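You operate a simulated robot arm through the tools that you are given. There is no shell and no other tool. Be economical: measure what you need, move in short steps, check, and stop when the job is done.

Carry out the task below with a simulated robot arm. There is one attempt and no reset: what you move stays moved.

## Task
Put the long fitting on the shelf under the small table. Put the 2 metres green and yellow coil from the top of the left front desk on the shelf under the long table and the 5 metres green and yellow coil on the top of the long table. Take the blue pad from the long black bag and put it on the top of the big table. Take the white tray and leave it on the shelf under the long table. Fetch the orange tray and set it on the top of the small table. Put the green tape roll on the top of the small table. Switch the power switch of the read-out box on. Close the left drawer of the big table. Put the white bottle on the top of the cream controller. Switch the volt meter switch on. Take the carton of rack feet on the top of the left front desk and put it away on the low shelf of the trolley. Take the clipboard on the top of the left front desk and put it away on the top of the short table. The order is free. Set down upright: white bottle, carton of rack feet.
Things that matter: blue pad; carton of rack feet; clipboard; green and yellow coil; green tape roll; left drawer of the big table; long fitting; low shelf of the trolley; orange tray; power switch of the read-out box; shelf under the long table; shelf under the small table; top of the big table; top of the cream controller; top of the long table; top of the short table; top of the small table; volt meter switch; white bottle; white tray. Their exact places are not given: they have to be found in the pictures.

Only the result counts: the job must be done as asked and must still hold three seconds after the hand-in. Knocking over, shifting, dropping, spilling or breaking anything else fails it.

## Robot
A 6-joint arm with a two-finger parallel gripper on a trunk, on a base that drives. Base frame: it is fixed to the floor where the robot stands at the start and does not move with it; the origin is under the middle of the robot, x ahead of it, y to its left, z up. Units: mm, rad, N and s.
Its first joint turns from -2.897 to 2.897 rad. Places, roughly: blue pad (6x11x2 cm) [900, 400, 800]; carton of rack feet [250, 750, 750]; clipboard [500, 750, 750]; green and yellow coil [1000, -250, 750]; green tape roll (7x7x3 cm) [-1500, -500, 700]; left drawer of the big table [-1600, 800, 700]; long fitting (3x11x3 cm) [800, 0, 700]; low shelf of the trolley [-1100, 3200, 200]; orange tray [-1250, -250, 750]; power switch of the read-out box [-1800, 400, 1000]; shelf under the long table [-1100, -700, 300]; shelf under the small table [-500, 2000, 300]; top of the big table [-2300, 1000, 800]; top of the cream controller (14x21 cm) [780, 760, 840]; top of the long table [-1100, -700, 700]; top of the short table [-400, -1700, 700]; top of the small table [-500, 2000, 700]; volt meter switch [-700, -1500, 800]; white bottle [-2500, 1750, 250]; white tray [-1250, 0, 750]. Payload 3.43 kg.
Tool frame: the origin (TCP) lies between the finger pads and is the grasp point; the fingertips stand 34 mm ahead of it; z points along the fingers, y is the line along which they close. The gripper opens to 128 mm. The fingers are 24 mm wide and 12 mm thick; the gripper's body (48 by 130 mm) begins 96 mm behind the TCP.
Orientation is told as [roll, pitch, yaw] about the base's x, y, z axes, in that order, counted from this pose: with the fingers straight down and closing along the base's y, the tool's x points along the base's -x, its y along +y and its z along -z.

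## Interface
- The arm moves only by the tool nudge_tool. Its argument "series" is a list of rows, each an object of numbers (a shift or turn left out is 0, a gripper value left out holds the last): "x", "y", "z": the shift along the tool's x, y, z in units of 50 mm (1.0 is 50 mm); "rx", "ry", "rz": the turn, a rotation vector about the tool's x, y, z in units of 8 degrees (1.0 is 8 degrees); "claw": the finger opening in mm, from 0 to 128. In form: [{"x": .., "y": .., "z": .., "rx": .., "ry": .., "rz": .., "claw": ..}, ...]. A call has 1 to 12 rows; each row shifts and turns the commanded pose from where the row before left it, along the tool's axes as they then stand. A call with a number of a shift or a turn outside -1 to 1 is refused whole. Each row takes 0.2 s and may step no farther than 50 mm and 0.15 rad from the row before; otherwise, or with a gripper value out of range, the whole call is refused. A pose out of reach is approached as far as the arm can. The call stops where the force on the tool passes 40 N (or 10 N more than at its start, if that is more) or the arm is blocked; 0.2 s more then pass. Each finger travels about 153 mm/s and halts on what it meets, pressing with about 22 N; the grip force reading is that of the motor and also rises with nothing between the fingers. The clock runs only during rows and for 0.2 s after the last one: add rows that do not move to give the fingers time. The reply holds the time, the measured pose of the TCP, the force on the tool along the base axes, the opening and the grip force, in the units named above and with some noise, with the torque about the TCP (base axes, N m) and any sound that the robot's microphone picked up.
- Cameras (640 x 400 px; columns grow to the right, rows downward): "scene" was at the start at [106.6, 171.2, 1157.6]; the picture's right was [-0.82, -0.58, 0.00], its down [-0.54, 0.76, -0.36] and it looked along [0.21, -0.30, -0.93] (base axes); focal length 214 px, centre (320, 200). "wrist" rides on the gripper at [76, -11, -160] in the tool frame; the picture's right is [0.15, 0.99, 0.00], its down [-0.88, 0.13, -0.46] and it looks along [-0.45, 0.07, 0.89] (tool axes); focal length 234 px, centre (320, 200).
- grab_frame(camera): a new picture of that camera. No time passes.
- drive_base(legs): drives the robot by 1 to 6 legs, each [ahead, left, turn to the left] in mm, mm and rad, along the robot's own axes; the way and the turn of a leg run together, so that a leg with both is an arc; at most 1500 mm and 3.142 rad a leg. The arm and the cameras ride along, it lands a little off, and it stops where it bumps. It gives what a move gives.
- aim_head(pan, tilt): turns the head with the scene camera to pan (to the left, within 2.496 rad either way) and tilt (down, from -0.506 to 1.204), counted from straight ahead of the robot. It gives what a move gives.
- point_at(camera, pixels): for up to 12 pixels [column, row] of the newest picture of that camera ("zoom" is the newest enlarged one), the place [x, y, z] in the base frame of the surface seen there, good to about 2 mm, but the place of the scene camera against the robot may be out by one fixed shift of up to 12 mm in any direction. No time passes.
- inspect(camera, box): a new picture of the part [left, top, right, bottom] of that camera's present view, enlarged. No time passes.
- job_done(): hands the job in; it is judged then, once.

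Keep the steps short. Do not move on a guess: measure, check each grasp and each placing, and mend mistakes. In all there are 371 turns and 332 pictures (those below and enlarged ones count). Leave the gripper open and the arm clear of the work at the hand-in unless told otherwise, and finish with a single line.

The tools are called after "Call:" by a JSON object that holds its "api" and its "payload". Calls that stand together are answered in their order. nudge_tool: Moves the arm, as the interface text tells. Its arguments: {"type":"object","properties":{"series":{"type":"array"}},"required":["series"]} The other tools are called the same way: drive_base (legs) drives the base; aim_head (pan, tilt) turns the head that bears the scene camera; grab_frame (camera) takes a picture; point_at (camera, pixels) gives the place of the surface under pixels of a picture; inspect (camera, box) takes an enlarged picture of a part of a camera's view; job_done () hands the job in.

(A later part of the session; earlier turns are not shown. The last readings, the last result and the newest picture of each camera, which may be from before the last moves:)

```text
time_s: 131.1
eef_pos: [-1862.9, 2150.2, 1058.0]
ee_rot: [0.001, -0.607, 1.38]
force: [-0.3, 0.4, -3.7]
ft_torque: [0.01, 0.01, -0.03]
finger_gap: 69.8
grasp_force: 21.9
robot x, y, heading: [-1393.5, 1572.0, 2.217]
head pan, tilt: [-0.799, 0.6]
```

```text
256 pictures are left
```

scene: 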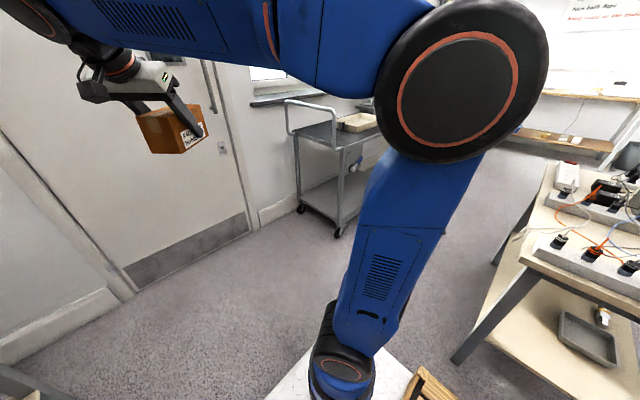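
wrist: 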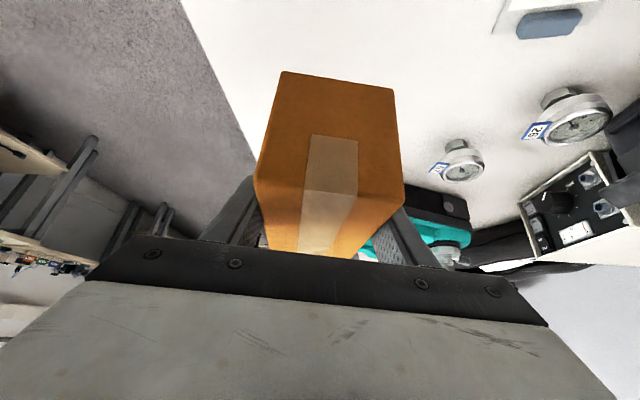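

Call:
{"api": "inspect", "payload": {"camera": "scene", "box": [250, 80, 410, 260]}}

Call:
{"api": "point_at", "payload": {"camera": "scene", "pixels": [[303, 200], [338, 222], [330, 200], [352, 195], [318, 192], [296, 135], [338, 148], [300, 212], [336, 236], [258, 220], [247, 238], [360, 180]]}}

```text
2.22 times, centred on (330, 170) of scene
```

zoom: 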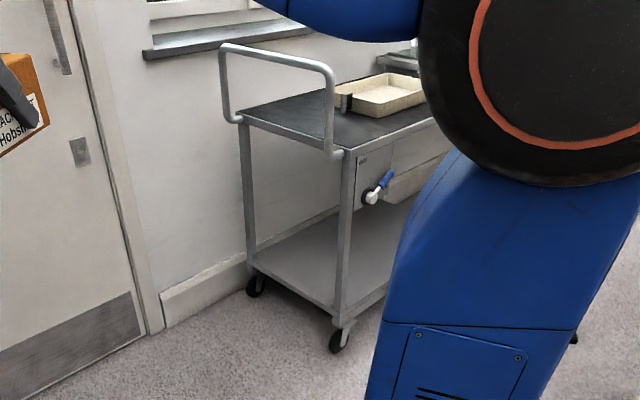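

```text
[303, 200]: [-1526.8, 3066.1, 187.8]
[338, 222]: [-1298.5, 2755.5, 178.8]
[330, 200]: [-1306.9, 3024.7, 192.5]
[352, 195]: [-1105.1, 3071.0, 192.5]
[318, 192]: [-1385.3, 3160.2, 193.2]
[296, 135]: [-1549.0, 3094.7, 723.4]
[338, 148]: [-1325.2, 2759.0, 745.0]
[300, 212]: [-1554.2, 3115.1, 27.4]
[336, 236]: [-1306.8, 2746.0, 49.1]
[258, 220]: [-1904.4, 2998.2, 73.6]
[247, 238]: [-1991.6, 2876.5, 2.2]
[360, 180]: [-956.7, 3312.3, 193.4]
```

Call:
{"api": "drive_base", "payload": {"legs": [[0, 0, -0.799], [71, -144, 0]]}}

Call:
{"api": "aim_head", "payload": {"pan": 0.25, "tilt": 0.7}}

Call:
{"api": "grab_frame", "payload": {"camera": "scene"}}

```text
time_s: 134.7
eef_pos: [-1178.4, 2359.5, 1056.2]
ee_rot: [-0.002, -0.605, 0.594]
force: [-0.6, -0.5, -3.6]
ft_torque: [0.01, 0.01, 0.01]
finger_gap: 69.8
grasp_force: 21.6
robot x, y, heading: [-1256.1, 1618.9, 1.429]
head pan, tilt: [-0.799, 0.6]
stopped in leg 2: the robot was blocked; the commanded pose is now the measured one
```

```text
time_s: 136.0
eef_pos: [-1176.3, 2359.5, 1056.1]
ee_rot: [-0.002, -0.608, 0.594]
force: [-0.9, -0.5, -3.2]
ft_torque: [0.01, 0.03, -0.03]
finger_gap: 69.9
grasp_force: 21.8
robot x, y, heading: [-1256.8, 1620.2, 1.431]
head pan, tilt: [0.25, 0.7]
```

```text
254 pictures are left
```

scene: 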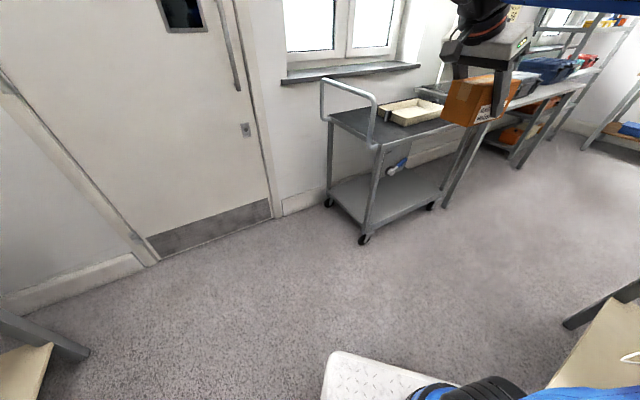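

Call:
{"api": "drive_base", "payload": {"legs": [[20, 60, 0]]}}

Call:
{"api": "aim_head", "payload": {"pan": -0.9, "tilt": 0.9}}

Call:
{"api": "grab_frame", "payload": {"camera": "scene"}}

```text
time_s: 137.0
eef_pos: [-1233.1, 2387.5, 1056.0]
ee_rot: [-0.002, -0.606, 0.593]
force: [-0.5, -0.8, -2.7]
ft_torque: [0.0, 0.0, -0.02]
finger_gap: 69.7
grasp_force: 22.0
robot x, y, heading: [-1314.8, 1647.8, 1.435]
head pan, tilt: [0.25, 0.7]
```

```text
time_s: 138.3
eef_pos: [-1233.7, 2387.4, 1055.7]
ee_rot: [-0.002, -0.605, 0.592]
force: [0.3, 0.6, -3.9]
ft_torque: [0.01, -0.02, 0.03]
finger_gap: 69.9
grasp_force: 21.9
robot x, y, heading: [-1316.0, 1646.6, 1.433]
head pan, tilt: [-0.901, 0.901]
```

```text
253 pictures are left
```

scene: 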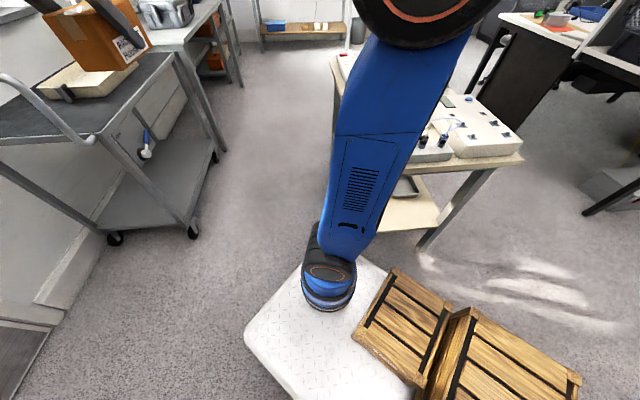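

Call:
{"api": "point_at", "payload": {"camera": "scene", "pixels": [[522, 162], [428, 245], [370, 235], [330, 60], [575, 380], [452, 312], [393, 268], [350, 262], [247, 330]]}}

```text
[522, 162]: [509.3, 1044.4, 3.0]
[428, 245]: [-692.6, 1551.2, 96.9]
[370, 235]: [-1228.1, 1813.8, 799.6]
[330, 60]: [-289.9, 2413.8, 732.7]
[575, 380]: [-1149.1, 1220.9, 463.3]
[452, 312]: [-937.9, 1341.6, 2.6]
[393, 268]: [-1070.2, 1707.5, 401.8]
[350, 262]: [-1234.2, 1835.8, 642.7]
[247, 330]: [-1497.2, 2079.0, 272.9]
```

Call:
{"api": "nudge_tool", "payload": {"series": [{"rx": -0.552, "rz": -0.788}, {"rx": -0.552, "rz": -0.788}, {"rx": -0.552, "rz": -0.788}, {"rx": -0.552, "rz": -0.788}, {"rx": -0.552, "rz": -0.788}, {"rx": -0.552, "rz": -0.788}, {"rx": -0.552, "rz": -0.788}, {"rx": -0.552, "rz": -0.788}, {"rx": -0.552, "rz": -0.788}, {"rx": -0.552, "rz": -0.788}, {"rx": -0.552, "rz": -0.788}, {"rx": -0.552, "rz": -0.788}]}}

Call:
{"api": "nudge_tool", "payload": {"series": [{"x": -0.375, "y": -0.782, "z": 0.262}, {"x": -0.375, "y": -0.782, "z": 0.262}, {"x": -0.375, "y": -0.782, "z": 0.262}, {"x": -0.375, "y": -0.782, "z": 0.262}, {"x": -0.375, "y": -0.782, "z": 0.262}, {"x": -0.375, "y": -0.782, "z": 0.262}, {"x": -0.375, "y": -0.782, "z": 0.262}, {"x": -0.375, "y": -0.782, "z": 0.262}]}}

```text
time_s: 140.9
eef_pos: [-1233.8, 2387.1, 1057.7]
ee_rot: [0.008, -0.611, 2.202]
force: [-0.8, -0.3, -4.3]
ft_torque: [-0.01, -0.02, -0.01]
finger_gap: 69.9
grasp_force: 21.8
robot x, y, heading: [-1310.1, 1646.6, 1.43]
head pan, tilt: [-0.901, 0.901]
```

```text
time_s: 142.7
eef_pos: [-1091.7, 2720.0, 1057.5]
ee_rot: [0.004, -0.613, 2.201]
force: [-0.5, -1.4, -2.3]
ft_torque: [0.01, -0.08, -0.03]
finger_gap: 69.9
grasp_force: 22.3
robot x, y, heading: [-1314.7, 1649.4, 1.434]
head pan, tilt: [-0.901, 0.901]
```

Rotation and extension are exact. Now straight down in front of the trolley, in two parts.

Call:
{"api": "nudge_tool", "payload": {"series": [{"x": 0.56, "z": 0.8}, {"x": 0.56, "z": 0.8}, {"x": 0.56, "z": 0.8}, {"x": 0.56, "z": 0.8}, {"x": 0.56, "z": 0.8}, {"x": 0.56, "z": 0.8}, {"x": 0.56, "z": 0.8}, {"x": 0.56, "z": 0.8}, {"x": 0.56, "z": 0.8}]}}

Call:
{"api": "aim_head", "payload": {"pan": -0.1, "tilt": 0.7}}

Call:
{"api": "grab_frame", "payload": {"camera": "scene"}}

```text
time_s: 144.7
eef_pos: [-1090.4, 2718.9, 616.8]
ee_rot: [0.007, -0.612, 2.202]
force: [-0.9, 1.1, -3.0]
ft_torque: [-0.06, -0.04, 0.01]
finger_gap: 69.9
grasp_force: 22.3
robot x, y, heading: [-1312.5, 1649.3, 1.43]
head pan, tilt: [-0.901, 0.901]
```

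```text
time_s: 145.9
eef_pos: [-1091.6, 2719.1, 615.8]
ee_rot: [0.007, -0.611, 2.197]
force: [-0.3, -0.4, -4.3]
ft_torque: [-0.03, 0.0, -0.03]
finger_gap: 69.9
grasp_force: 22.2
robot x, y, heading: [-1311.7, 1647.8, 1.43]
head pan, tilt: [-0.099, 0.7]
```

```text
252 pictures are left
```

scene: 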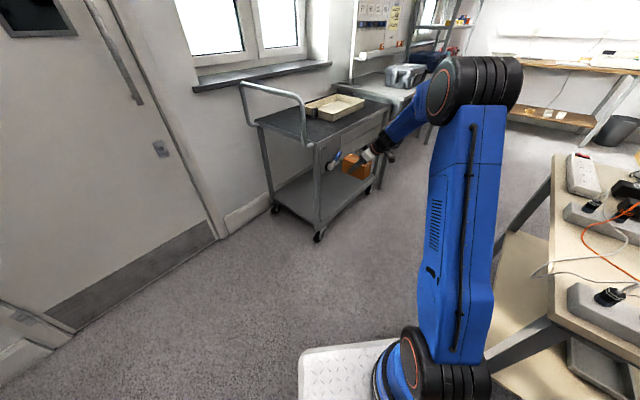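

Call:
{"api": "nudge_tool", "payload": {"series": [{"x": 0.56, "z": 0.8}, {"x": 0.56, "z": 0.8}, {"x": 0.56, "z": 0.8}, {"x": 0.56, "z": 0.8}, {"x": 0.56, "z": 0.8}, {"x": 0.56, "z": 0.8}, {"x": 0.56, "z": 0.8}]}}

Call:
{"api": "inspect", "payload": {"camera": "scene", "box": [230, 80, 430, 250]}}

Call:
{"api": "point_at", "payload": {"camera": "zoom", "pixels": [[278, 355], [275, 300], [265, 210], [420, 300], [300, 360], [350, 320], [140, 290], [285, 180], [330, 190], [400, 305]]}}

```text
time_s: 147.5
eef_pos: [-1092.2, 2716.4, 273.1]
ee_rot: [0.002, -0.61, 2.201]
force: [0.0, 0.0, -2.1]
ft_torque: [-0.09, -0.03, 0.02]
finger_gap: 70.2
grasp_force: 21.6
robot x, y, heading: [-1312.6, 1648.3, 1.434]
head pan, tilt: [-0.099, 0.7]
```

```text
2.35 times, centred on (330, 165) of scene
```

zoom: 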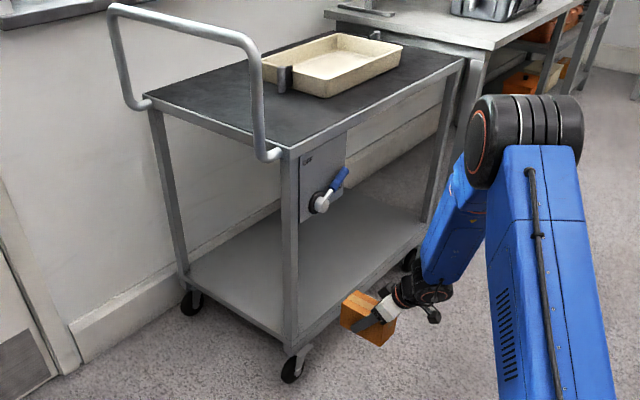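

```text
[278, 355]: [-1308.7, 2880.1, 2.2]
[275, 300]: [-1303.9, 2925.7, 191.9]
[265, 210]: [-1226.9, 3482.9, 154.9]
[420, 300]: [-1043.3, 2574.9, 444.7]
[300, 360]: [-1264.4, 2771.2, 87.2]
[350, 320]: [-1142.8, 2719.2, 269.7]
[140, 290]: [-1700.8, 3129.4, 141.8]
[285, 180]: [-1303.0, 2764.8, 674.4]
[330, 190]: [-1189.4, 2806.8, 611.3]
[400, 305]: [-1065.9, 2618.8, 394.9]
```

Call:
{"api": "drive_base", "payload": {"legs": [[142, 50, 0]]}}

Call:
{"api": "inspect", "payload": {"camera": "scene", "box": [230, 80, 430, 250]}}

Call:
{"api": "grab_frame", "payload": {"camera": "wrist"}}

```text
time_s: 148.8
eef_pos: [-1123.1, 2863.5, 272.0]
ee_rot: [0.007, -0.61, 2.201]
force: [0.8, 0.4, -4.3]
ft_torque: [0.03, 0.01, 0.05]
finger_gap: 69.8
grasp_force: 22.0
robot x, y, heading: [-1340.9, 1793.9, 1.432]
head pan, tilt: [-0.099, 0.7]
```

```text
2.35 times, centred on (330, 165) of scene
```

zoom: 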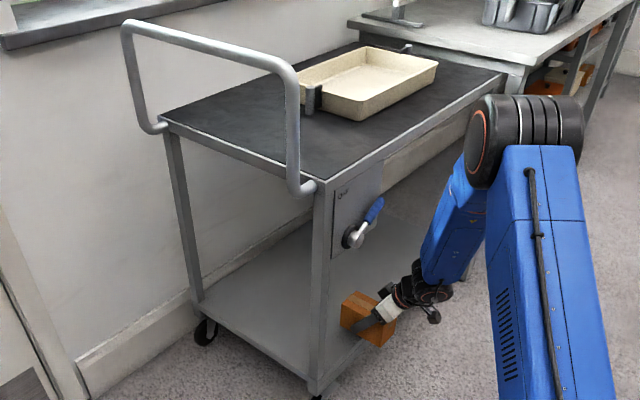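

```text
249 pictures are left
```

wrist: 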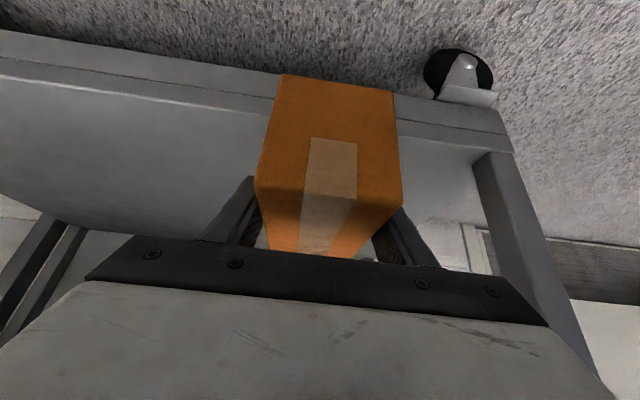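

Call:
{"api": "drive_base", "payload": {"legs": [[119, 56, 0]]}}

Call:
{"api": "inspect", "payload": {"camera": "scene", "box": [230, 80, 430, 250]}}

Call:
{"api": "grab_frame", "payload": {"camera": "wrist"}}

```text
time_s: 150.1
eef_pos: [-1161.2, 2989.2, 272.9]
ee_rot: [0.007, -0.612, 2.2]
force: [0.7, 0.2, -4.6]
ft_torque: [0.0, -0.03, -0.03]
finger_gap: 69.6
grasp_force: 21.9
robot x, y, heading: [-1383.6, 1920.2, 1.433]
head pan, tilt: [-0.099, 0.7]
```

```text
2.35 times, centred on (330, 165) of scene
```

zoom: 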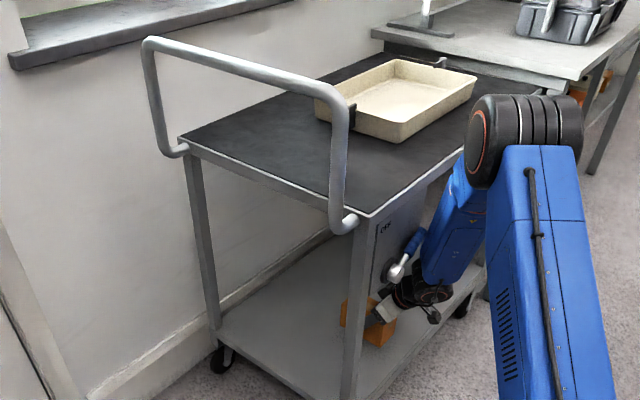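

```text
247 pictures are left
```

wrist: 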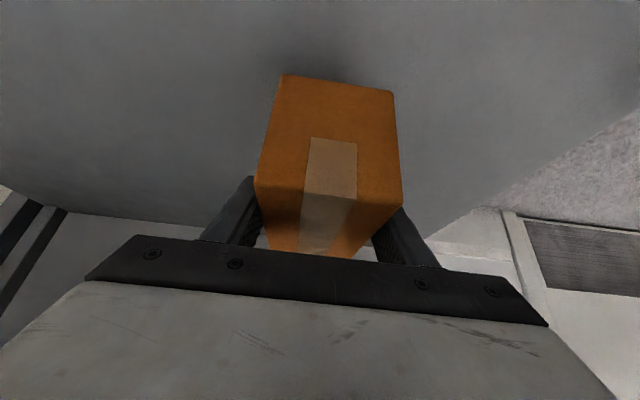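

Call:
{"api": "nudge_tool", "payload": {"series": [{"x": 0.12, "z": 0.171}, {"x": 0.12, "z": 0.171}, {"x": 0.115, "z": 0.164}, {}]}}

```text
time_s: 151.1
eef_pos: [-1159.9, 2989.0, 240.0]
ee_rot: [0.007, -0.61, 2.199]
force: [-0.1, -0.1, -4.2]
ft_torque: [0.02, 0.02, 0.0]
finger_gap: 69.7
grasp_force: 22.1
robot x, y, heading: [-1381.0, 1922.7, 1.428]
head pan, tilt: [-0.099, 0.7]
```

Call:
{"api": "nudge_tool", "payload": {"series": [{"x": 0.023, "z": 0.033}, {"x": 0.023, "z": 0.033}, {}]}}

```text
time_s: 151.9
eef_pos: [-1160.6, 2988.6, 237.6]
ee_rot: [0.009, -0.61, 2.2]
force: [-0.3, -1.1, -4.4]
ft_torque: [-0.01, 0.0, 0.01]
finger_gap: 69.6
grasp_force: 22.1
robot x, y, heading: [-1385.0, 1921.2, 1.435]
head pan, tilt: [-0.099, 0.7]
```

Call:
{"api": "nudge_tool", "payload": {"series": [{"x": 0.023, "z": 0.033}, {"x": 0.023, "z": 0.033}, {}]}}

```text
time_s: 152.7
eef_pos: [-1160.4, 2988.1, 233.7]
ee_rot: [0.008, -0.61, 2.199]
force: [-0.6, -4.2, 6.9]
ft_torque: [-0.54, -0.65, -0.37]
finger_gap: 69.9
grasp_force: 22.1
robot x, y, heading: [-1378.8, 1920.9, 1.429]
head pan, tilt: [-0.099, 0.7]
```

Contact with the shelf (force turned positive). Release and back the tool out along its own axis.

Call:
{"api": "nudge_tool", "payload": {"series": [{"claw": 110}, {}, {"z": -0.4}, {"z": -0.8}, {"z": -0.8}]}}

Call:
{"api": "grab_frame", "payload": {"camera": "wrist"}}

Call:
{"api": "inspect", "payload": {"camera": "scene", "box": [230, 80, 430, 250]}}

```text
time_s: 153.9
eef_pos: [-1128.5, 2941.6, 315.9]
ee_rot: [0.007, -0.609, 2.199]
force: [0.0, -0.7, -0.6]
ft_torque: [0.01, 0.03, 0.01]
finger_gap: 110.2
grasp_force: 0.1
robot x, y, heading: [-1382.0, 1919.4, 1.425]
head pan, tilt: [-0.099, 0.7]
```

```text
246 pictures are left
```

wrist: 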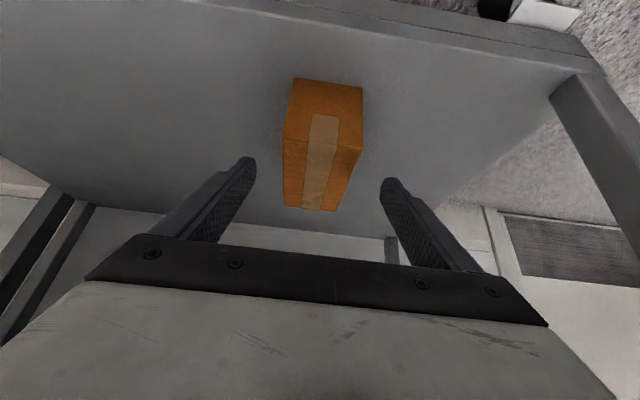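

```text
2.35 times, centred on (330, 165) of scene
```

zoom: 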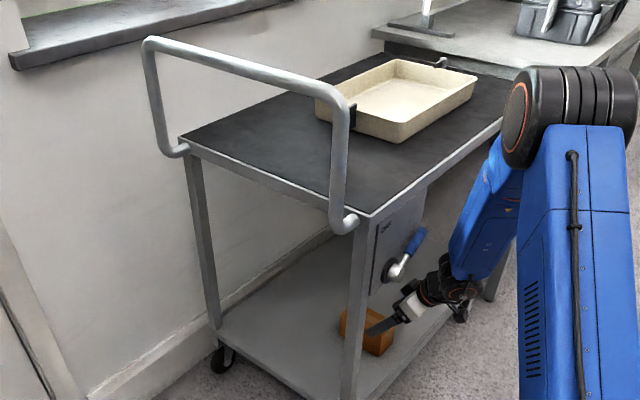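

Call:
{"api": "drive_base", "payload": {"legs": [[-220, -85, 0]]}}

Call:
{"api": "nudge_tool", "payload": {"series": [{"x": -0.56, "z": -0.8}, {"x": -0.56, "z": -0.8}, {"x": -0.56, "z": -0.8}, {"x": -0.56, "z": -0.8}, {"x": -0.56, "z": -0.8}, {"x": -0.56, "z": -0.8}, {"x": -0.56, "z": -0.8}, {"x": -0.56, "z": -0.8}, {"x": -0.56, "z": -0.8}, {"x": -0.56, "z": -0.8}, {"x": -0.56, "z": -0.8}, {"x": -0.56, "z": -0.8}]}}

Call:
{"api": "aim_head", "payload": {"pan": 1.9, "tilt": 0.7}}

Call:
{"api": "grab_frame", "payload": {"camera": "scene"}}

```text
time_s: 155.7
eef_pos: [-1073.5, 2714.1, 314.2]
ee_rot: [0.009, -0.611, 2.199]
force: [0.3, -1.4, -1.1]
ft_torque: [0.0, 0.01, 0.02]
finger_gap: 109.9
grasp_force: 0.0
robot x, y, heading: [-1327.5, 1694.5, 1.428]
head pan, tilt: [-0.099, 0.7]
```

```text
time_s: 158.3
eef_pos: [-1074.5, 2717.0, 898.3]
ee_rot: [0.006, -0.608, 2.198]
force: [0.4, 0.5, -0.4]
ft_torque: [0.01, 0.04, 0.05]
finger_gap: 109.9
grasp_force: 0.2
robot x, y, heading: [-1328.6, 1694.4, 1.427]
head pan, tilt: [-0.099, 0.7]
```

```text
time_s: 160.2
eef_pos: [-1074.3, 2716.4, 899.6]
ee_rot: [0.006, -0.612, 2.199]
force: [0.7, 0.1, -0.1]
ft_torque: [0.01, 0.02, 0.01]
finger_gap: 110.1
grasp_force: 0.0
robot x, y, heading: [-1325.2, 1695.9, 1.431]
head pan, tilt: [1.901, 0.7]
```

```text
244 pictures are left
```

scene: 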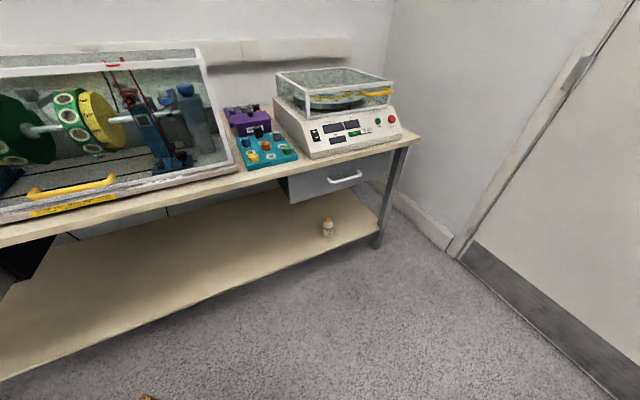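

Call:
{"api": "point_at", "payload": {"camera": "scene", "pixels": [[328, 222], [327, 232], [328, 237], [370, 230], [250, 280], [100, 345], [418, 140], [240, 180], [50, 228], [376, 245]]}}

Call:
{"api": "inspect", "payload": {"camera": "scene", "box": [270, 130, 430, 270]}}

Call:
{"api": "aim_head", "payload": {"pan": 2.45, "tilt": 0.6}}

Call:
{"api": "grab_frame", "payload": {"camera": "scene"}}

Call:
{"api": "inspect", "payload": {"camera": "scene", "box": [0, 80, 320, 280]}}

```text
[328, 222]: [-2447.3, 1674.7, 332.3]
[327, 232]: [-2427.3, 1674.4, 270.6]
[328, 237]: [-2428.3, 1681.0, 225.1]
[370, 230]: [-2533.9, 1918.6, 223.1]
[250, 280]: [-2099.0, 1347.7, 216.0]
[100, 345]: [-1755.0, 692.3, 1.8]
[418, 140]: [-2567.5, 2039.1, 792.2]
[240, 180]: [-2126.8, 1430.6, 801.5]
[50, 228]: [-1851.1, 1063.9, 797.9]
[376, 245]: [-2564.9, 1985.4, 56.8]
```

```text
2.86 times, centred on (350, 200) of scene
```

zoom: 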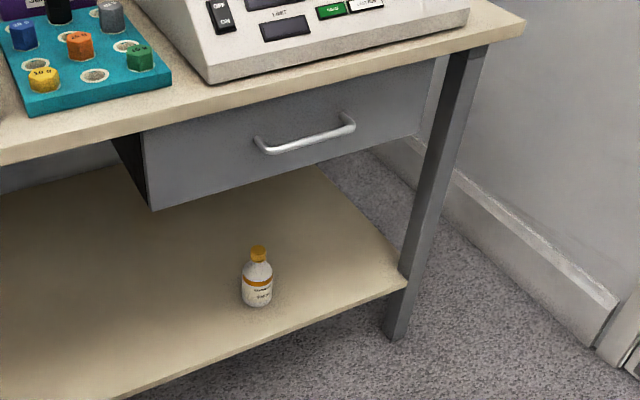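

```text
time_s: 161.2
eef_pos: [-1075.2, 2717.0, 899.1]
ee_rot: [0.006, -0.61, 2.201]
force: [0.6, -0.2, 1.7]
ft_torque: [-0.03, 0.05, -0.03]
finger_gap: 110.0
grasp_force: 0.1
robot x, y, heading: [-1330.5, 1694.2, 1.43]
head pan, tilt: [2.45, 0.6]
```

```text
242 pictures are left
```

scene: 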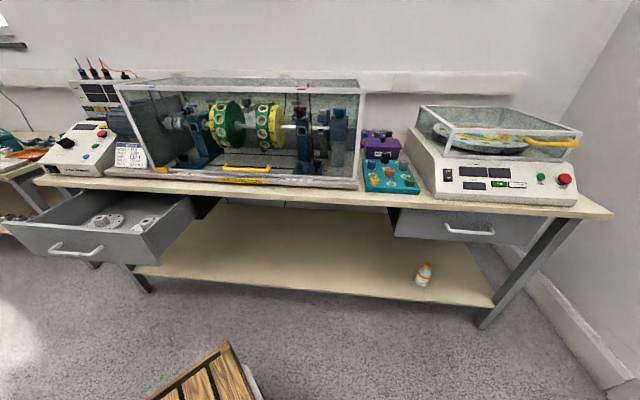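

```text
2.00 times, centred on (160, 180) of scene
```

zoom: 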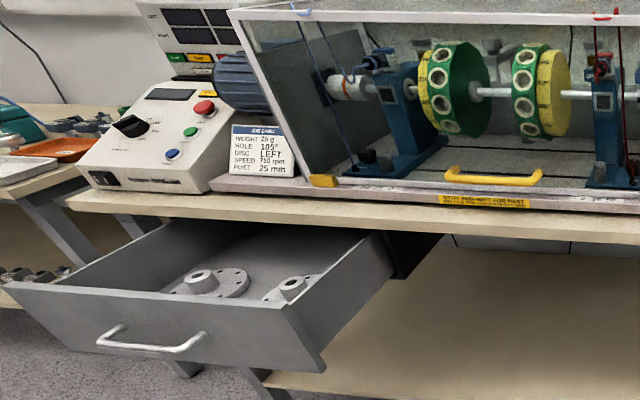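

Call:
{"api": "point_at", "payload": {"camera": "scene", "pixels": [[14, 228], [160, 265], [82, 245], [80, 232], [190, 200], [60, 190], [300, 193], [470, 235], [540, 220], [398, 222], [350, 186], [600, 215]]}}

```text
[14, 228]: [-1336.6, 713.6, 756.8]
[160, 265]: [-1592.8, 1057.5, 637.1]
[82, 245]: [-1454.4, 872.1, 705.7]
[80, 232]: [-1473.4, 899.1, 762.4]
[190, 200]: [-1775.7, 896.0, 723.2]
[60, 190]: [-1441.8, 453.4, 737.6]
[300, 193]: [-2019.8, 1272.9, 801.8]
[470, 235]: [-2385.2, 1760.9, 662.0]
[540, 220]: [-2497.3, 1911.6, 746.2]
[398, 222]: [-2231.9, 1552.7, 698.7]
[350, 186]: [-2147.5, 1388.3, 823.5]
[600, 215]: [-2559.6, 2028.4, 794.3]
```

Call:
{"api": "nudge_tool", "payload": {"series": [{"rx": 0.528, "rz": 0.753}, {"rx": 0.528, "rz": 0.753}, {"rx": 0.528, "rz": 0.753}, {"rx": 0.528, "rz": 0.753}, {"rx": 0.528, "rz": 0.753}, {"rx": 0.528, "rz": 0.753}, {"x": 0.8, "y": 0.098, "z": -0.56}, {"x": 0.8, "y": 0.098, "z": -0.56}, {"x": 0.8, "y": 0.098, "z": -0.56}, {"x": 0.8, "y": 0.098, "z": -0.56}, {"ry": 0.9375, "claw": 0}, {"ry": 0.9375}]}}

Call:
{"api": "drive_base", "payload": {"legs": [[0, 0, 0.774], [-1000, 0, 0], [0, -300, 0]]}}

```text
time_s: 163.8
eef_pos: [-1116.1, 2526.3, 903.3]
ee_rot: [0.004, -0.345, 1.432]
force: [0.4, 0.0, 0.2]
ft_torque: [0.02, 0.01, 0.0]
finger_gap: 0.0
grasp_force: 22.5
robot x, y, heading: [-1332.0, 1695.9, 1.437]
head pan, tilt: [2.45, 0.6]
```

```text
time_s: 172.7
eef_pos: [-922.0, 1799.3, 903.0]
ee_rot: [0.003, -0.345, 2.207]
force: [0.6, -0.6, -0.3]
ft_torque: [0.0, 0.03, 0.0]
finger_gap: 0.0
grasp_force: 22.8
robot x, y, heading: [-490.8, 1053.3, 2.207]
head pan, tilt: [2.45, 0.6]
```

Call:
{"api": "drive_base", "payload": {"legs": [[0, 0, 1.571]]}}

Call:
{"api": "aim_head", "payload": {"pan": -0.3, "tilt": 0.5}}

Call:
{"api": "grab_frame", "payload": {"camera": "scene"}}

```text
time_s: 176.9
eef_pos: [-1234.9, 629.4, 903.8]
ee_rot: [0.003, -0.345, -2.508]
force: [-0.1, -0.3, 1.3]
ft_torque: [0.02, 0.0, 0.05]
finger_gap: 0.3
grasp_force: 21.7
robot x, y, heading: [-488.9, 1055.5, -2.513]
head pan, tilt: [2.45, 0.6]
```

```text
time_s: 179.3
eef_pos: [-1235.3, 631.0, 902.6]
ee_rot: [0.005, -0.346, -2.51]
force: [-0.7, 0.0, -0.2]
ft_torque: [-0.01, -0.03, 0.01]
finger_gap: 0.0
grasp_force: 22.0
robot x, y, heading: [-489.3, 1059.1, -2.511]
head pan, tilt: [-0.3, 0.499]
```

```text
240 pictures are left
```

scene: 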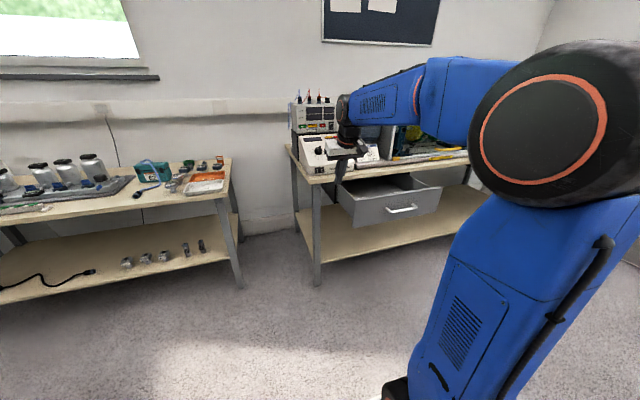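

Call:
{"api": "inspect", "payload": {"camera": "scene", "box": [280, 80, 480, 260]}}

Call:
{"api": "point_at", "payload": {"camera": "zoom", "pixels": [[350, 290], [240, 295], [250, 365], [500, 300], [385, 292], [385, 275], [430, 340], [70, 225], [330, 280], [450, 285]]}}

```text
2.22 times, centred on (380, 170) of scene
```

zoom: 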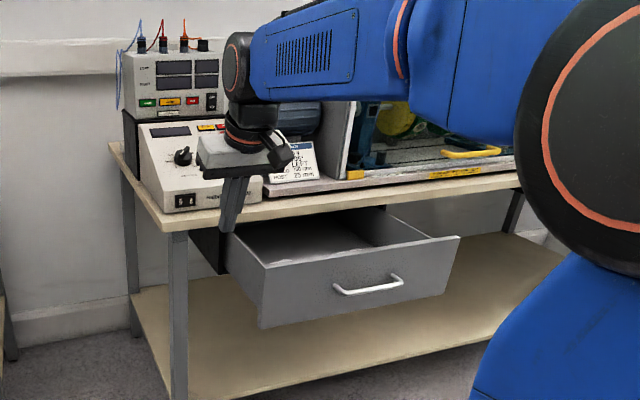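

```text
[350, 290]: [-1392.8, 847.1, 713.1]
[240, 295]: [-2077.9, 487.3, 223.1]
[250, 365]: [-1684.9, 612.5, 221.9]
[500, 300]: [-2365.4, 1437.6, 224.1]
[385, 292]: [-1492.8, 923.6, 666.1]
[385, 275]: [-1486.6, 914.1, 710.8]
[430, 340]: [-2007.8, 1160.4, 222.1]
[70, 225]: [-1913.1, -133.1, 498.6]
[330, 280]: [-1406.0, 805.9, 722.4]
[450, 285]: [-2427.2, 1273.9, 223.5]
```

Call:
{"api": "nudge_tool", "payload": {"series": [{"ry": -0.9375}, {"ry": -0.9375}, {"y": -0.974}, {"y": -0.974}, {"y": -0.974}, {"y": -0.974}, {"y": -0.974}, {"y": -0.974}, {"y": -0.974}]}}

Call:
{"api": "nudge_tool", "payload": {"series": [{"x": 0.82, "z": 0.565}, {"x": 0.82, "z": 0.565}, {"x": 0.82, "z": 0.565}]}}

Call:
{"api": "grab_frame", "payload": {"camera": "wrist"}}

Call:
{"api": "inspect", "payload": {"camera": "scene", "box": [280, 80, 480, 260]}}

```text
time_s: 181.3
eef_pos: [-1436.0, 903.8, 903.1]
ee_rot: [0.003, -0.608, -2.509]
force: [0.3, -0.6, 0.5]
ft_torque: [0.02, -0.01, 0.02]
finger_gap: 0.0
grasp_force: 22.1
robot x, y, heading: [-489.7, 1053.5, -2.515]
head pan, tilt: [-0.3, 0.499]
```

```text
time_s: 182.1
eef_pos: [-1393.3, 937.4, 763.1]
ee_rot: [0.003, -0.607, -2.511]
force: [0.8, -0.5, 0.8]
ft_torque: [-0.03, -0.01, 0.02]
finger_gap: 0.0
grasp_force: 22.5
robot x, y, heading: [-490.6, 1055.6, -2.514]
head pan, tilt: [-0.3, 0.499]
```

```text
238 pictures are left
```

wrist: 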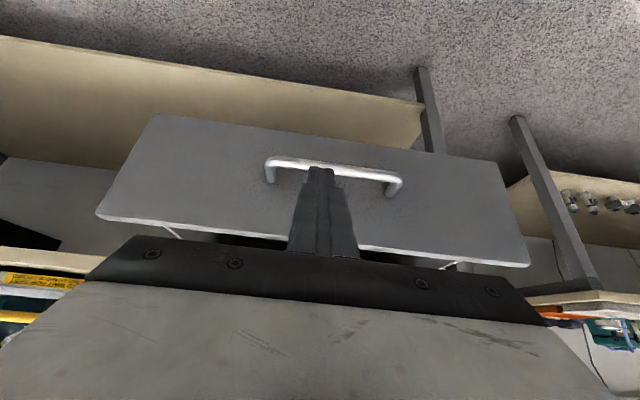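

```text
2.22 times, centred on (380, 170) of scene
```

zoom: 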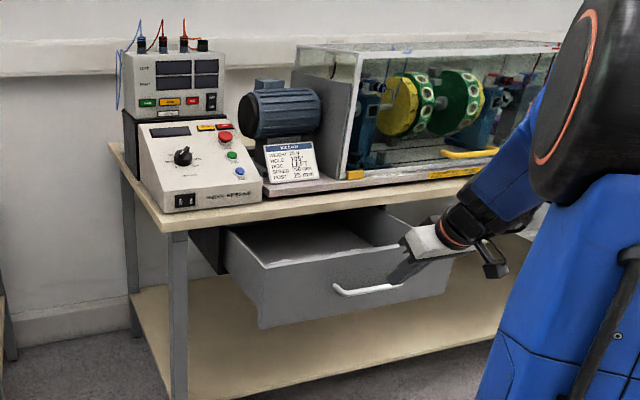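

Call:
{"api": "drive_base", "payload": {"legs": [[250, 0, 0]]}}

Call:
{"api": "grab_frame", "payload": {"camera": "wrist"}}

Call:
{"api": "grab_frame", "payload": {"camera": "scene"}}

```text
time_s: 183.9
eef_pos: [-1590.9, 793.3, 761.9]
ee_rot: [0.003, -0.607, -2.512]
force: [-0.3, -0.6, 0.6]
ft_torque: [-0.04, 0.02, 0.0]
finger_gap: 0.2
grasp_force: 21.8
robot x, y, heading: [-688.2, 913.8, -2.512]
head pan, tilt: [-0.3, 0.499]
```

```text
236 pictures are left
```

wrist: 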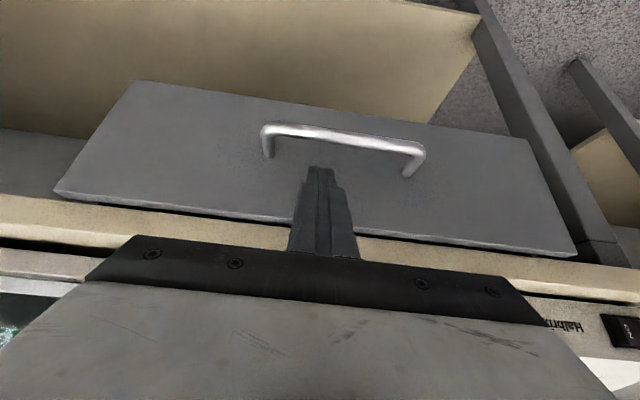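

```text
235 pictures are left
```

scene: 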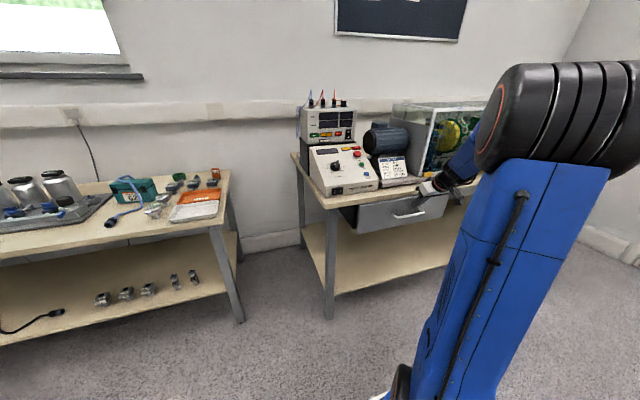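

Call:
{"api": "nudge_tool", "payload": {"series": [{"x": -0.164, "z": 0.115}, {"x": -0.164, "z": 0.115}, {"x": -0.164, "z": 0.115}, {"x": -0.164, "z": 0.115}, {"x": -0.082, "z": 0.057}, {"x": -0.082, "z": 0.057}, {"x": -0.082, "z": 0.057}]}}

Call:
{"api": "grab_frame", "payload": {"camera": "wrist"}}

Call:
{"api": "inspect", "payload": {"camera": "scene", "box": [280, 120, 480, 260]}}

```text
time_s: 184.8
eef_pos: [-1617.1, 774.0, 762.2]
ee_rot: [0.002, -0.602, -2.511]
force: [13.9, 8.0, 6.8]
ft_torque: [0.04, -0.14, 0.03]
finger_gap: 0.0
grasp_force: 22.0
robot x, y, heading: [-688.8, 913.7, -2.512]
head pan, tilt: [-0.3, 0.499]
stopped in row 4: the force on the tool passed its limit at 62 N (the readings are from after the stop); the commanded pose is now the measured one
```

```text
234 pictures are left
```

wrist: 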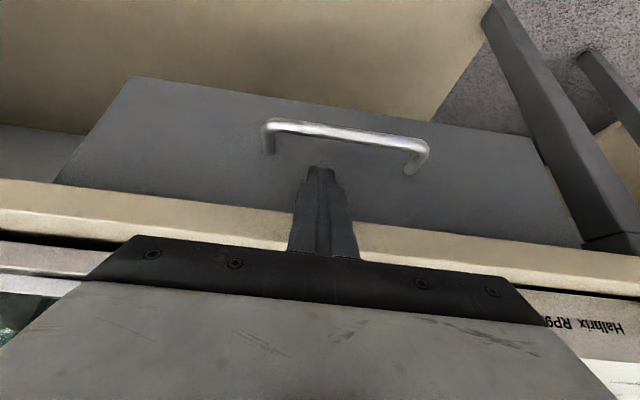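

```text
2.86 times, centred on (380, 190) of scene
```

zoom: 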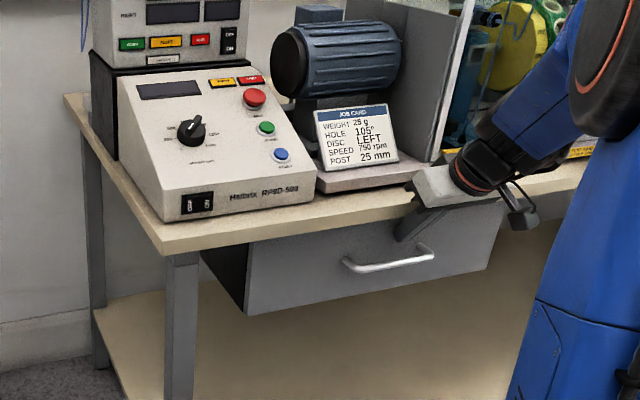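

Call:
{"api": "point_at", "payload": {"camera": "zoom", "pixels": [[300, 285], [450, 250], [300, 230], [150, 250], [250, 232], [220, 205], [222, 40], [228, 50], [150, 45]]}}

Call:
{"api": "point_at", "payload": {"camera": "wrist", "pixels": [[150, 150], [450, 210], [120, 205], [500, 245], [100, 240]]}}

```text
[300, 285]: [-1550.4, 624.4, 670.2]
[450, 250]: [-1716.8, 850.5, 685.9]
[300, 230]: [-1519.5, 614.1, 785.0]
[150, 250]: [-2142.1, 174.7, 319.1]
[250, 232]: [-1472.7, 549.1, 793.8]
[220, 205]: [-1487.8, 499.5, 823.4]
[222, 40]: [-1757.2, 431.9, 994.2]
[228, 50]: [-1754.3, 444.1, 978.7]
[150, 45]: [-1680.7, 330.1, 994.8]
```

```text
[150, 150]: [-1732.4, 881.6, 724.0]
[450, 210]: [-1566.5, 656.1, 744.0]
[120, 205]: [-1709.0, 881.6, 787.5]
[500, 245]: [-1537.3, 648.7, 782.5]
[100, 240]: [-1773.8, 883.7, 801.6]
```

Drawer panel is at the same plane as the closed right drawer (t = -881). Now the read-out box power switch.

Call:
{"api": "inspect", "payload": {"camera": "scene", "box": [295, 85, 385, 200]}}

Call:
{"api": "point_at", "payload": {"camera": "zoom", "pixels": [[180, 145], [180, 130], [180, 160], [172, 145], [188, 145], [150, 100], [60, 165], [200, 110], [200, 170], [120, 155]]}}

```text
3.48 times, centred on (340, 142) of scene
```

zoom: 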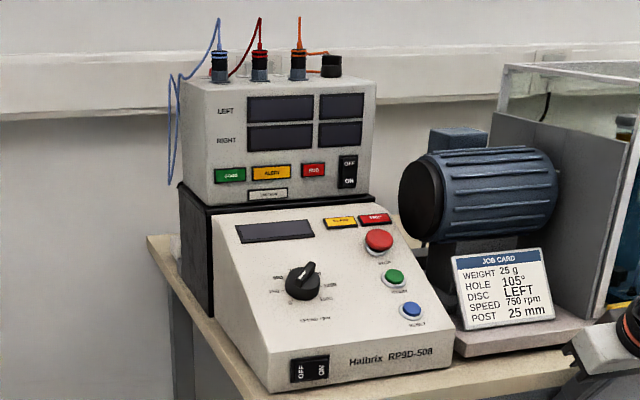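

```text
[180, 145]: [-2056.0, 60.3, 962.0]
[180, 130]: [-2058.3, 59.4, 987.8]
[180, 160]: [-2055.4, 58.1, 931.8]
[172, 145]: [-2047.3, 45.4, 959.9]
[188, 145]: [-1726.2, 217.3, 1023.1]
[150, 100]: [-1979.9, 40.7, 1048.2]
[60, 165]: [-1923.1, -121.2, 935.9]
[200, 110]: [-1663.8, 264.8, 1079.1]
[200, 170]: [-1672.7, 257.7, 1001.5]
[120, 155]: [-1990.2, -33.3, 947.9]
```

Call:
{"api": "point_at", "payload": {"camera": "zoom", "pixels": [[348, 160], [349, 170], [350, 182], [350, 186], [340, 172], [357, 172], [330, 172], [365, 172], [300, 195], [375, 160], [375, 85]]}}

Call:
{"api": "inspect", "payload": {"camera": "scene", "box": [325, 100, 355, 150]}}

```text
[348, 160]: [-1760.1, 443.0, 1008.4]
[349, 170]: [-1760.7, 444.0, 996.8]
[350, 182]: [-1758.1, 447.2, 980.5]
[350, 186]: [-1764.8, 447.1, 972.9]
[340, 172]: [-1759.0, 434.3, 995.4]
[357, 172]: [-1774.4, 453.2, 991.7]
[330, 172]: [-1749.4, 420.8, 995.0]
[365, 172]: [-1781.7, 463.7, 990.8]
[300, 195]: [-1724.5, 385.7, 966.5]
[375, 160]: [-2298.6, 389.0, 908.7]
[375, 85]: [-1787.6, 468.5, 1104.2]
```

```text
8.00 times, centred on (340, 125) of scene
```

zoom: 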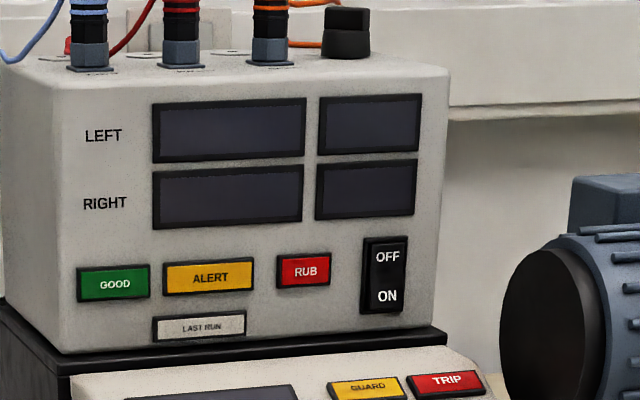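

Call:
{"api": "point_at", "payload": {"camera": "zoom", "pixels": [[385, 300], [385, 255], [385, 320], [400, 345], [400, 358], [440, 365], [440, 390], [350, 385], [250, 372], [430, 335]]}}

Call:
{"api": "point_at", "payload": {"camera": "scene", "pixels": [[357, 154], [352, 153], [359, 148], [358, 179], [320, 195]]}}

```text
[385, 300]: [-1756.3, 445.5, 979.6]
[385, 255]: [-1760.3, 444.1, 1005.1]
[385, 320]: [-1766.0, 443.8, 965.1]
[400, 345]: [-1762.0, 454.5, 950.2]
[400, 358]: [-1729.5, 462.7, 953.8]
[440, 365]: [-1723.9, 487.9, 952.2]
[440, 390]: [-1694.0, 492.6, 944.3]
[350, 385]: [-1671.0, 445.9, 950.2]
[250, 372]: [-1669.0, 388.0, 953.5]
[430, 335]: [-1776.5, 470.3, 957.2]
```

```text
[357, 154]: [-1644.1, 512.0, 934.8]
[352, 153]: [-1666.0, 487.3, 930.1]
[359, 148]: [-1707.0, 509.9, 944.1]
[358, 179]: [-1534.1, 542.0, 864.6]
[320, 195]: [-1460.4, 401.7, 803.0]
```

Call:
{"api": "nudge_tool", "payload": {"series": [{"x": 0.5, "z": -0.4}, {"x": -0.44, "z": -0.82}, {"x": -0.44, "z": -0.82}, {"x": -0.44, "z": -0.82}, {"x": -0.44, "z": -0.82}, {"x": -0.44, "z": -0.82}, {"x": -0.44, "z": -0.82}, {"ry": -0.656}, {"ry": -0.656}]}}

Call:
{"api": "nudge_tool", "payload": {"series": [{"y": 0.91}, {"y": 0.91}, {"y": 0.91}, {"y": 0.91}]}}

Call:
{"api": "drive_base", "payload": {"legs": [[140, 0, 0]]}}

Call:
{"api": "grab_frame", "payload": {"camera": "scene"}}

Call:
{"api": "grab_frame", "payload": {"camera": "wrist"}}

```text
time_s: 186.8
eef_pos: [-1568.4, 811.6, 1040.9]
ee_rot: [0.003, -0.787, -2.509]
force: [0.2, 0.6, 0.7]
ft_torque: [-0.02, 0.01, 0.02]
finger_gap: 0.0
grasp_force: 22.3
robot x, y, heading: [-686.3, 915.4, -2.513]
head pan, tilt: [-0.3, 0.499]
```

```text
time_s: 187.8
eef_pos: [-1461.3, 664.0, 1041.8]
ee_rot: [0.006, -0.784, -2.511]
force: [-0.7, 0.6, 0.4]
ft_torque: [0.0, 0.0, 0.0]
finger_gap: 0.1
grasp_force: 22.3
robot x, y, heading: [-685.6, 915.7, -2.515]
head pan, tilt: [-0.3, 0.499]
```

```text
time_s: 189.2
eef_pos: [-1575.7, 581.5, 1041.8]
ee_rot: [0.005, -0.786, -2.514]
force: [-0.1, -0.6, 0.0]
ft_torque: [-0.01, 0.02, 0.01]
finger_gap: 0.2
grasp_force: 21.7
robot x, y, heading: [-801.2, 833.4, -2.514]
head pan, tilt: [-0.3, 0.499]
```

```text
230 pictures are left
```

scene: 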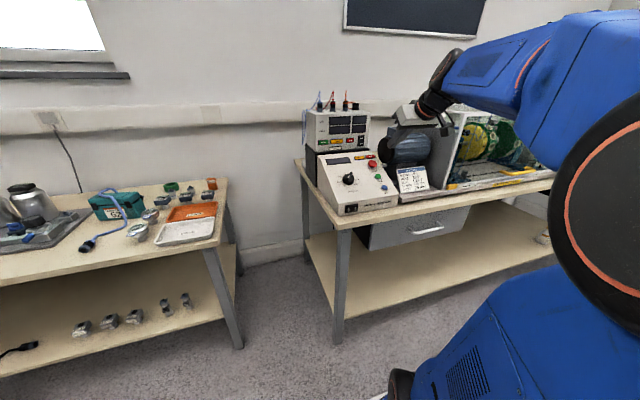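

```text
229 pictures are left
```

wrist: 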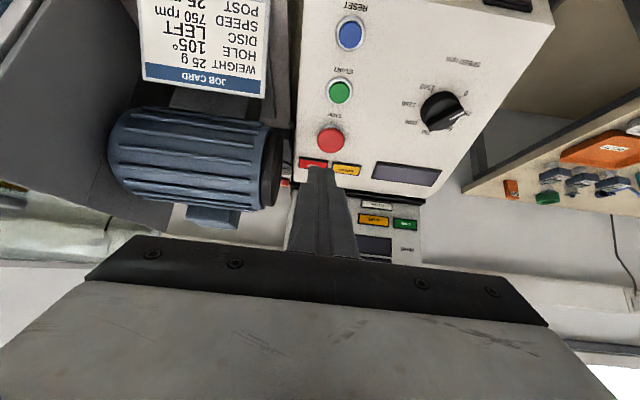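

Call:
{"api": "point_at", "payload": {"camera": "wrist", "pixels": [[331, 140], [375, 221], [405, 225], [361, 213], [376, 204], [349, 170]]}}

Call:
{"api": "inspect", "payload": {"camera": "scene", "box": [300, 95, 400, 215]}}

```text
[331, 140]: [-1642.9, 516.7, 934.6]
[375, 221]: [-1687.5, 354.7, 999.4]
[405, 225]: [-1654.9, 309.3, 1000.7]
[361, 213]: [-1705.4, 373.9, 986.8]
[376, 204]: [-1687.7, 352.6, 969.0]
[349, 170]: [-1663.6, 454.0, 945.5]
```

```text
3.33 times, centred on (350, 155) of scene
```

zoom: 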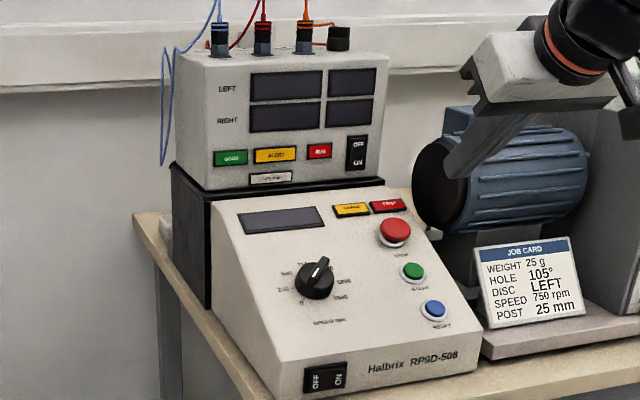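

Call:
{"api": "point_at", "payload": {"camera": "zoom", "pixels": [[395, 230], [276, 154], [230, 158], [270, 178], [357, 163], [357, 148], [333, 151]]}}

```text
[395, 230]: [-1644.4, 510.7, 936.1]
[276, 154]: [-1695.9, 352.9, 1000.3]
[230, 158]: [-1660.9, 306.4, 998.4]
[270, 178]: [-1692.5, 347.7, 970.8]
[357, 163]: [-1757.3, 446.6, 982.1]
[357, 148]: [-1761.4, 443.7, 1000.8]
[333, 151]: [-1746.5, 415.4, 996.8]
```

Call:
{"api": "nudge_tool", "payload": {"series": [{"x": -0.601, "z": 0.601}, {"x": -0.601, "z": 0.601}, {"x": -0.601, "z": 0.601}, {"x": -0.601, "z": 0.601}, {"x": 0.333, "z": 0.333}, {"x": 0.333, "z": 0.333}]}}

Call:
{"api": "inspect", "payload": {"camera": "scene", "box": [310, 95, 400, 175]}}

Call:
{"api": "inspect", "payload": {"camera": "wrist", "box": [220, 100, 420, 250]}}

```text
time_s: 190.6
eef_pos: [-1713.0, 482.8, 995.5]
ee_rot: [0.004, -0.785, -2.514]
force: [0.4, -0.1, 0.1]
ft_torque: [-0.03, 0.02, 0.0]
finger_gap: 0.0
grasp_force: 21.8
robot x, y, heading: [-800.8, 831.9, -2.52]
head pan, tilt: [-0.3, 0.499]
```

```text
5.00 times, centred on (355, 135) of scene
```

zoom: 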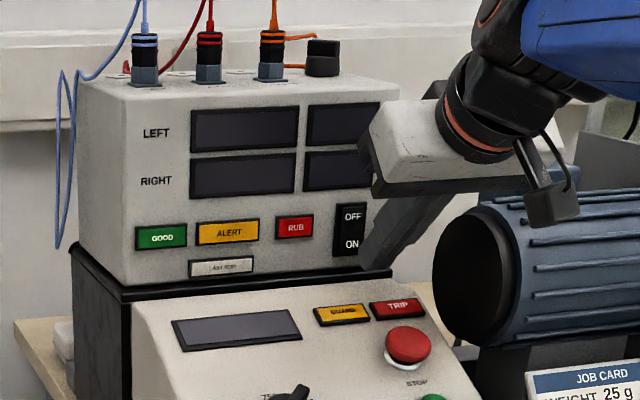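

```text
2.67 times, centred on (320, 175) of wrist
```

zoom: 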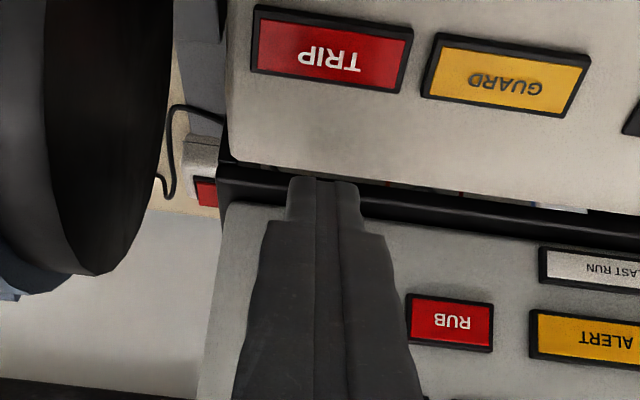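

Call:
{"api": "nudge_tool", "payload": {"series": [{"x": -0.0707, "z": 0.0707}, {"x": -0.0707, "z": 0.0707}, {"x": -0.0707, "z": 0.0707}, {"x": -0.0566, "z": 0.0566}, {"x": -0.0424, "z": 0.0424}, {"x": -0.0424, "z": 0.0424}, {"x": -0.0424, "z": 0.0424}, {"x": -0.0424, "z": 0.0424}]}}

Call:
{"api": "inspect", "payload": {"camera": "scene", "box": [310, 95, 400, 175]}}

```text
time_s: 192.0
eef_pos: [-1729.8, 470.0, 995.1]
ee_rot: [0.005, -0.782, -2.511]
force: [13.3, 7.4, 5.3]
ft_torque: [0.07, -0.07, 0.05]
finger_gap: 0.0
grasp_force: 22.1
robot x, y, heading: [-800.4, 831.2, -2.516]
head pan, tilt: [-0.3, 0.499]
stopped in row 7: the force on the tool passed its limit at 47 N (the readings are from after the stop); the commanded pose is now the measured one
```

```text
5.00 times, centred on (355, 135) of scene
```

zoom: 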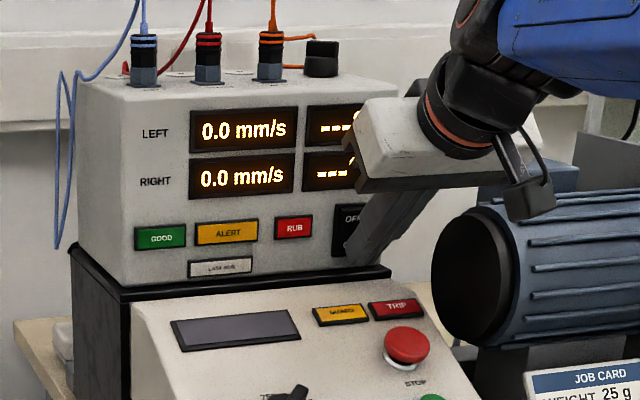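

Call:
{"api": "nudge_tool", "payload": {"series": [{"x": 0.6, "z": -0.6}, {"x": 0.6, "z": -0.6}, {"x": -0.14, "z": -0.98}, {"x": -0.14, "z": -0.98}, {"x": 0.65, "z": -0.65}, {"x": 0.65, "z": -0.65}, {"ry": 0.625}, {"ry": 0.625}]}}

Call:
{"api": "inspect", "payload": {"camera": "scene", "box": [290, 85, 450, 235]}}

Call:
{"api": "drive_base", "payload": {"legs": [[-250, 0, 0], [0, 0, -1.565]]}}

```text
time_s: 193.8
eef_pos: [-1539.4, 607.6, 1073.6]
ee_rot: [0.004, -0.605, -2.512]
force: [0.1, 0.6, 0.0]
ft_torque: [0.01, 0.02, 0.04]
finger_gap: 0.1
grasp_force: 22.0
robot x, y, heading: [-801.0, 826.2, -2.513]
head pan, tilt: [-0.3, 0.499]
```

```text
2.67 times, centred on (370, 160) of scene
```

zoom: 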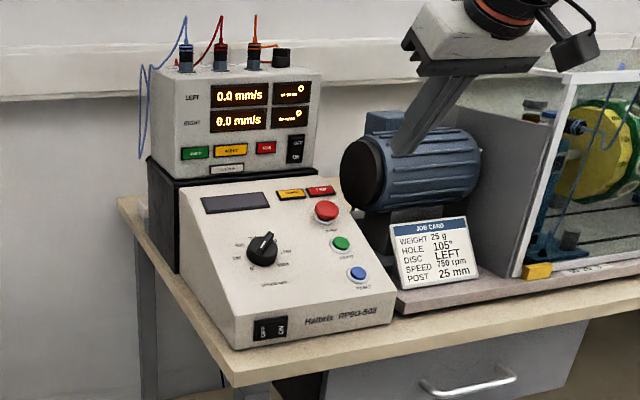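

```text
time_s: 199.4
eef_pos: [-827.6, 1715.8, 1074.5]
ee_rot: [0.005, -0.608, 2.213]
force: [0.0, -0.1, -0.3]
ft_torque: [0.01, 0.01, 0.03]
finger_gap: 0.2
grasp_force: 22.1
robot x, y, heading: [-596.5, 976.2, 2.207]
head pan, tilt: [-0.3, 0.499]
```

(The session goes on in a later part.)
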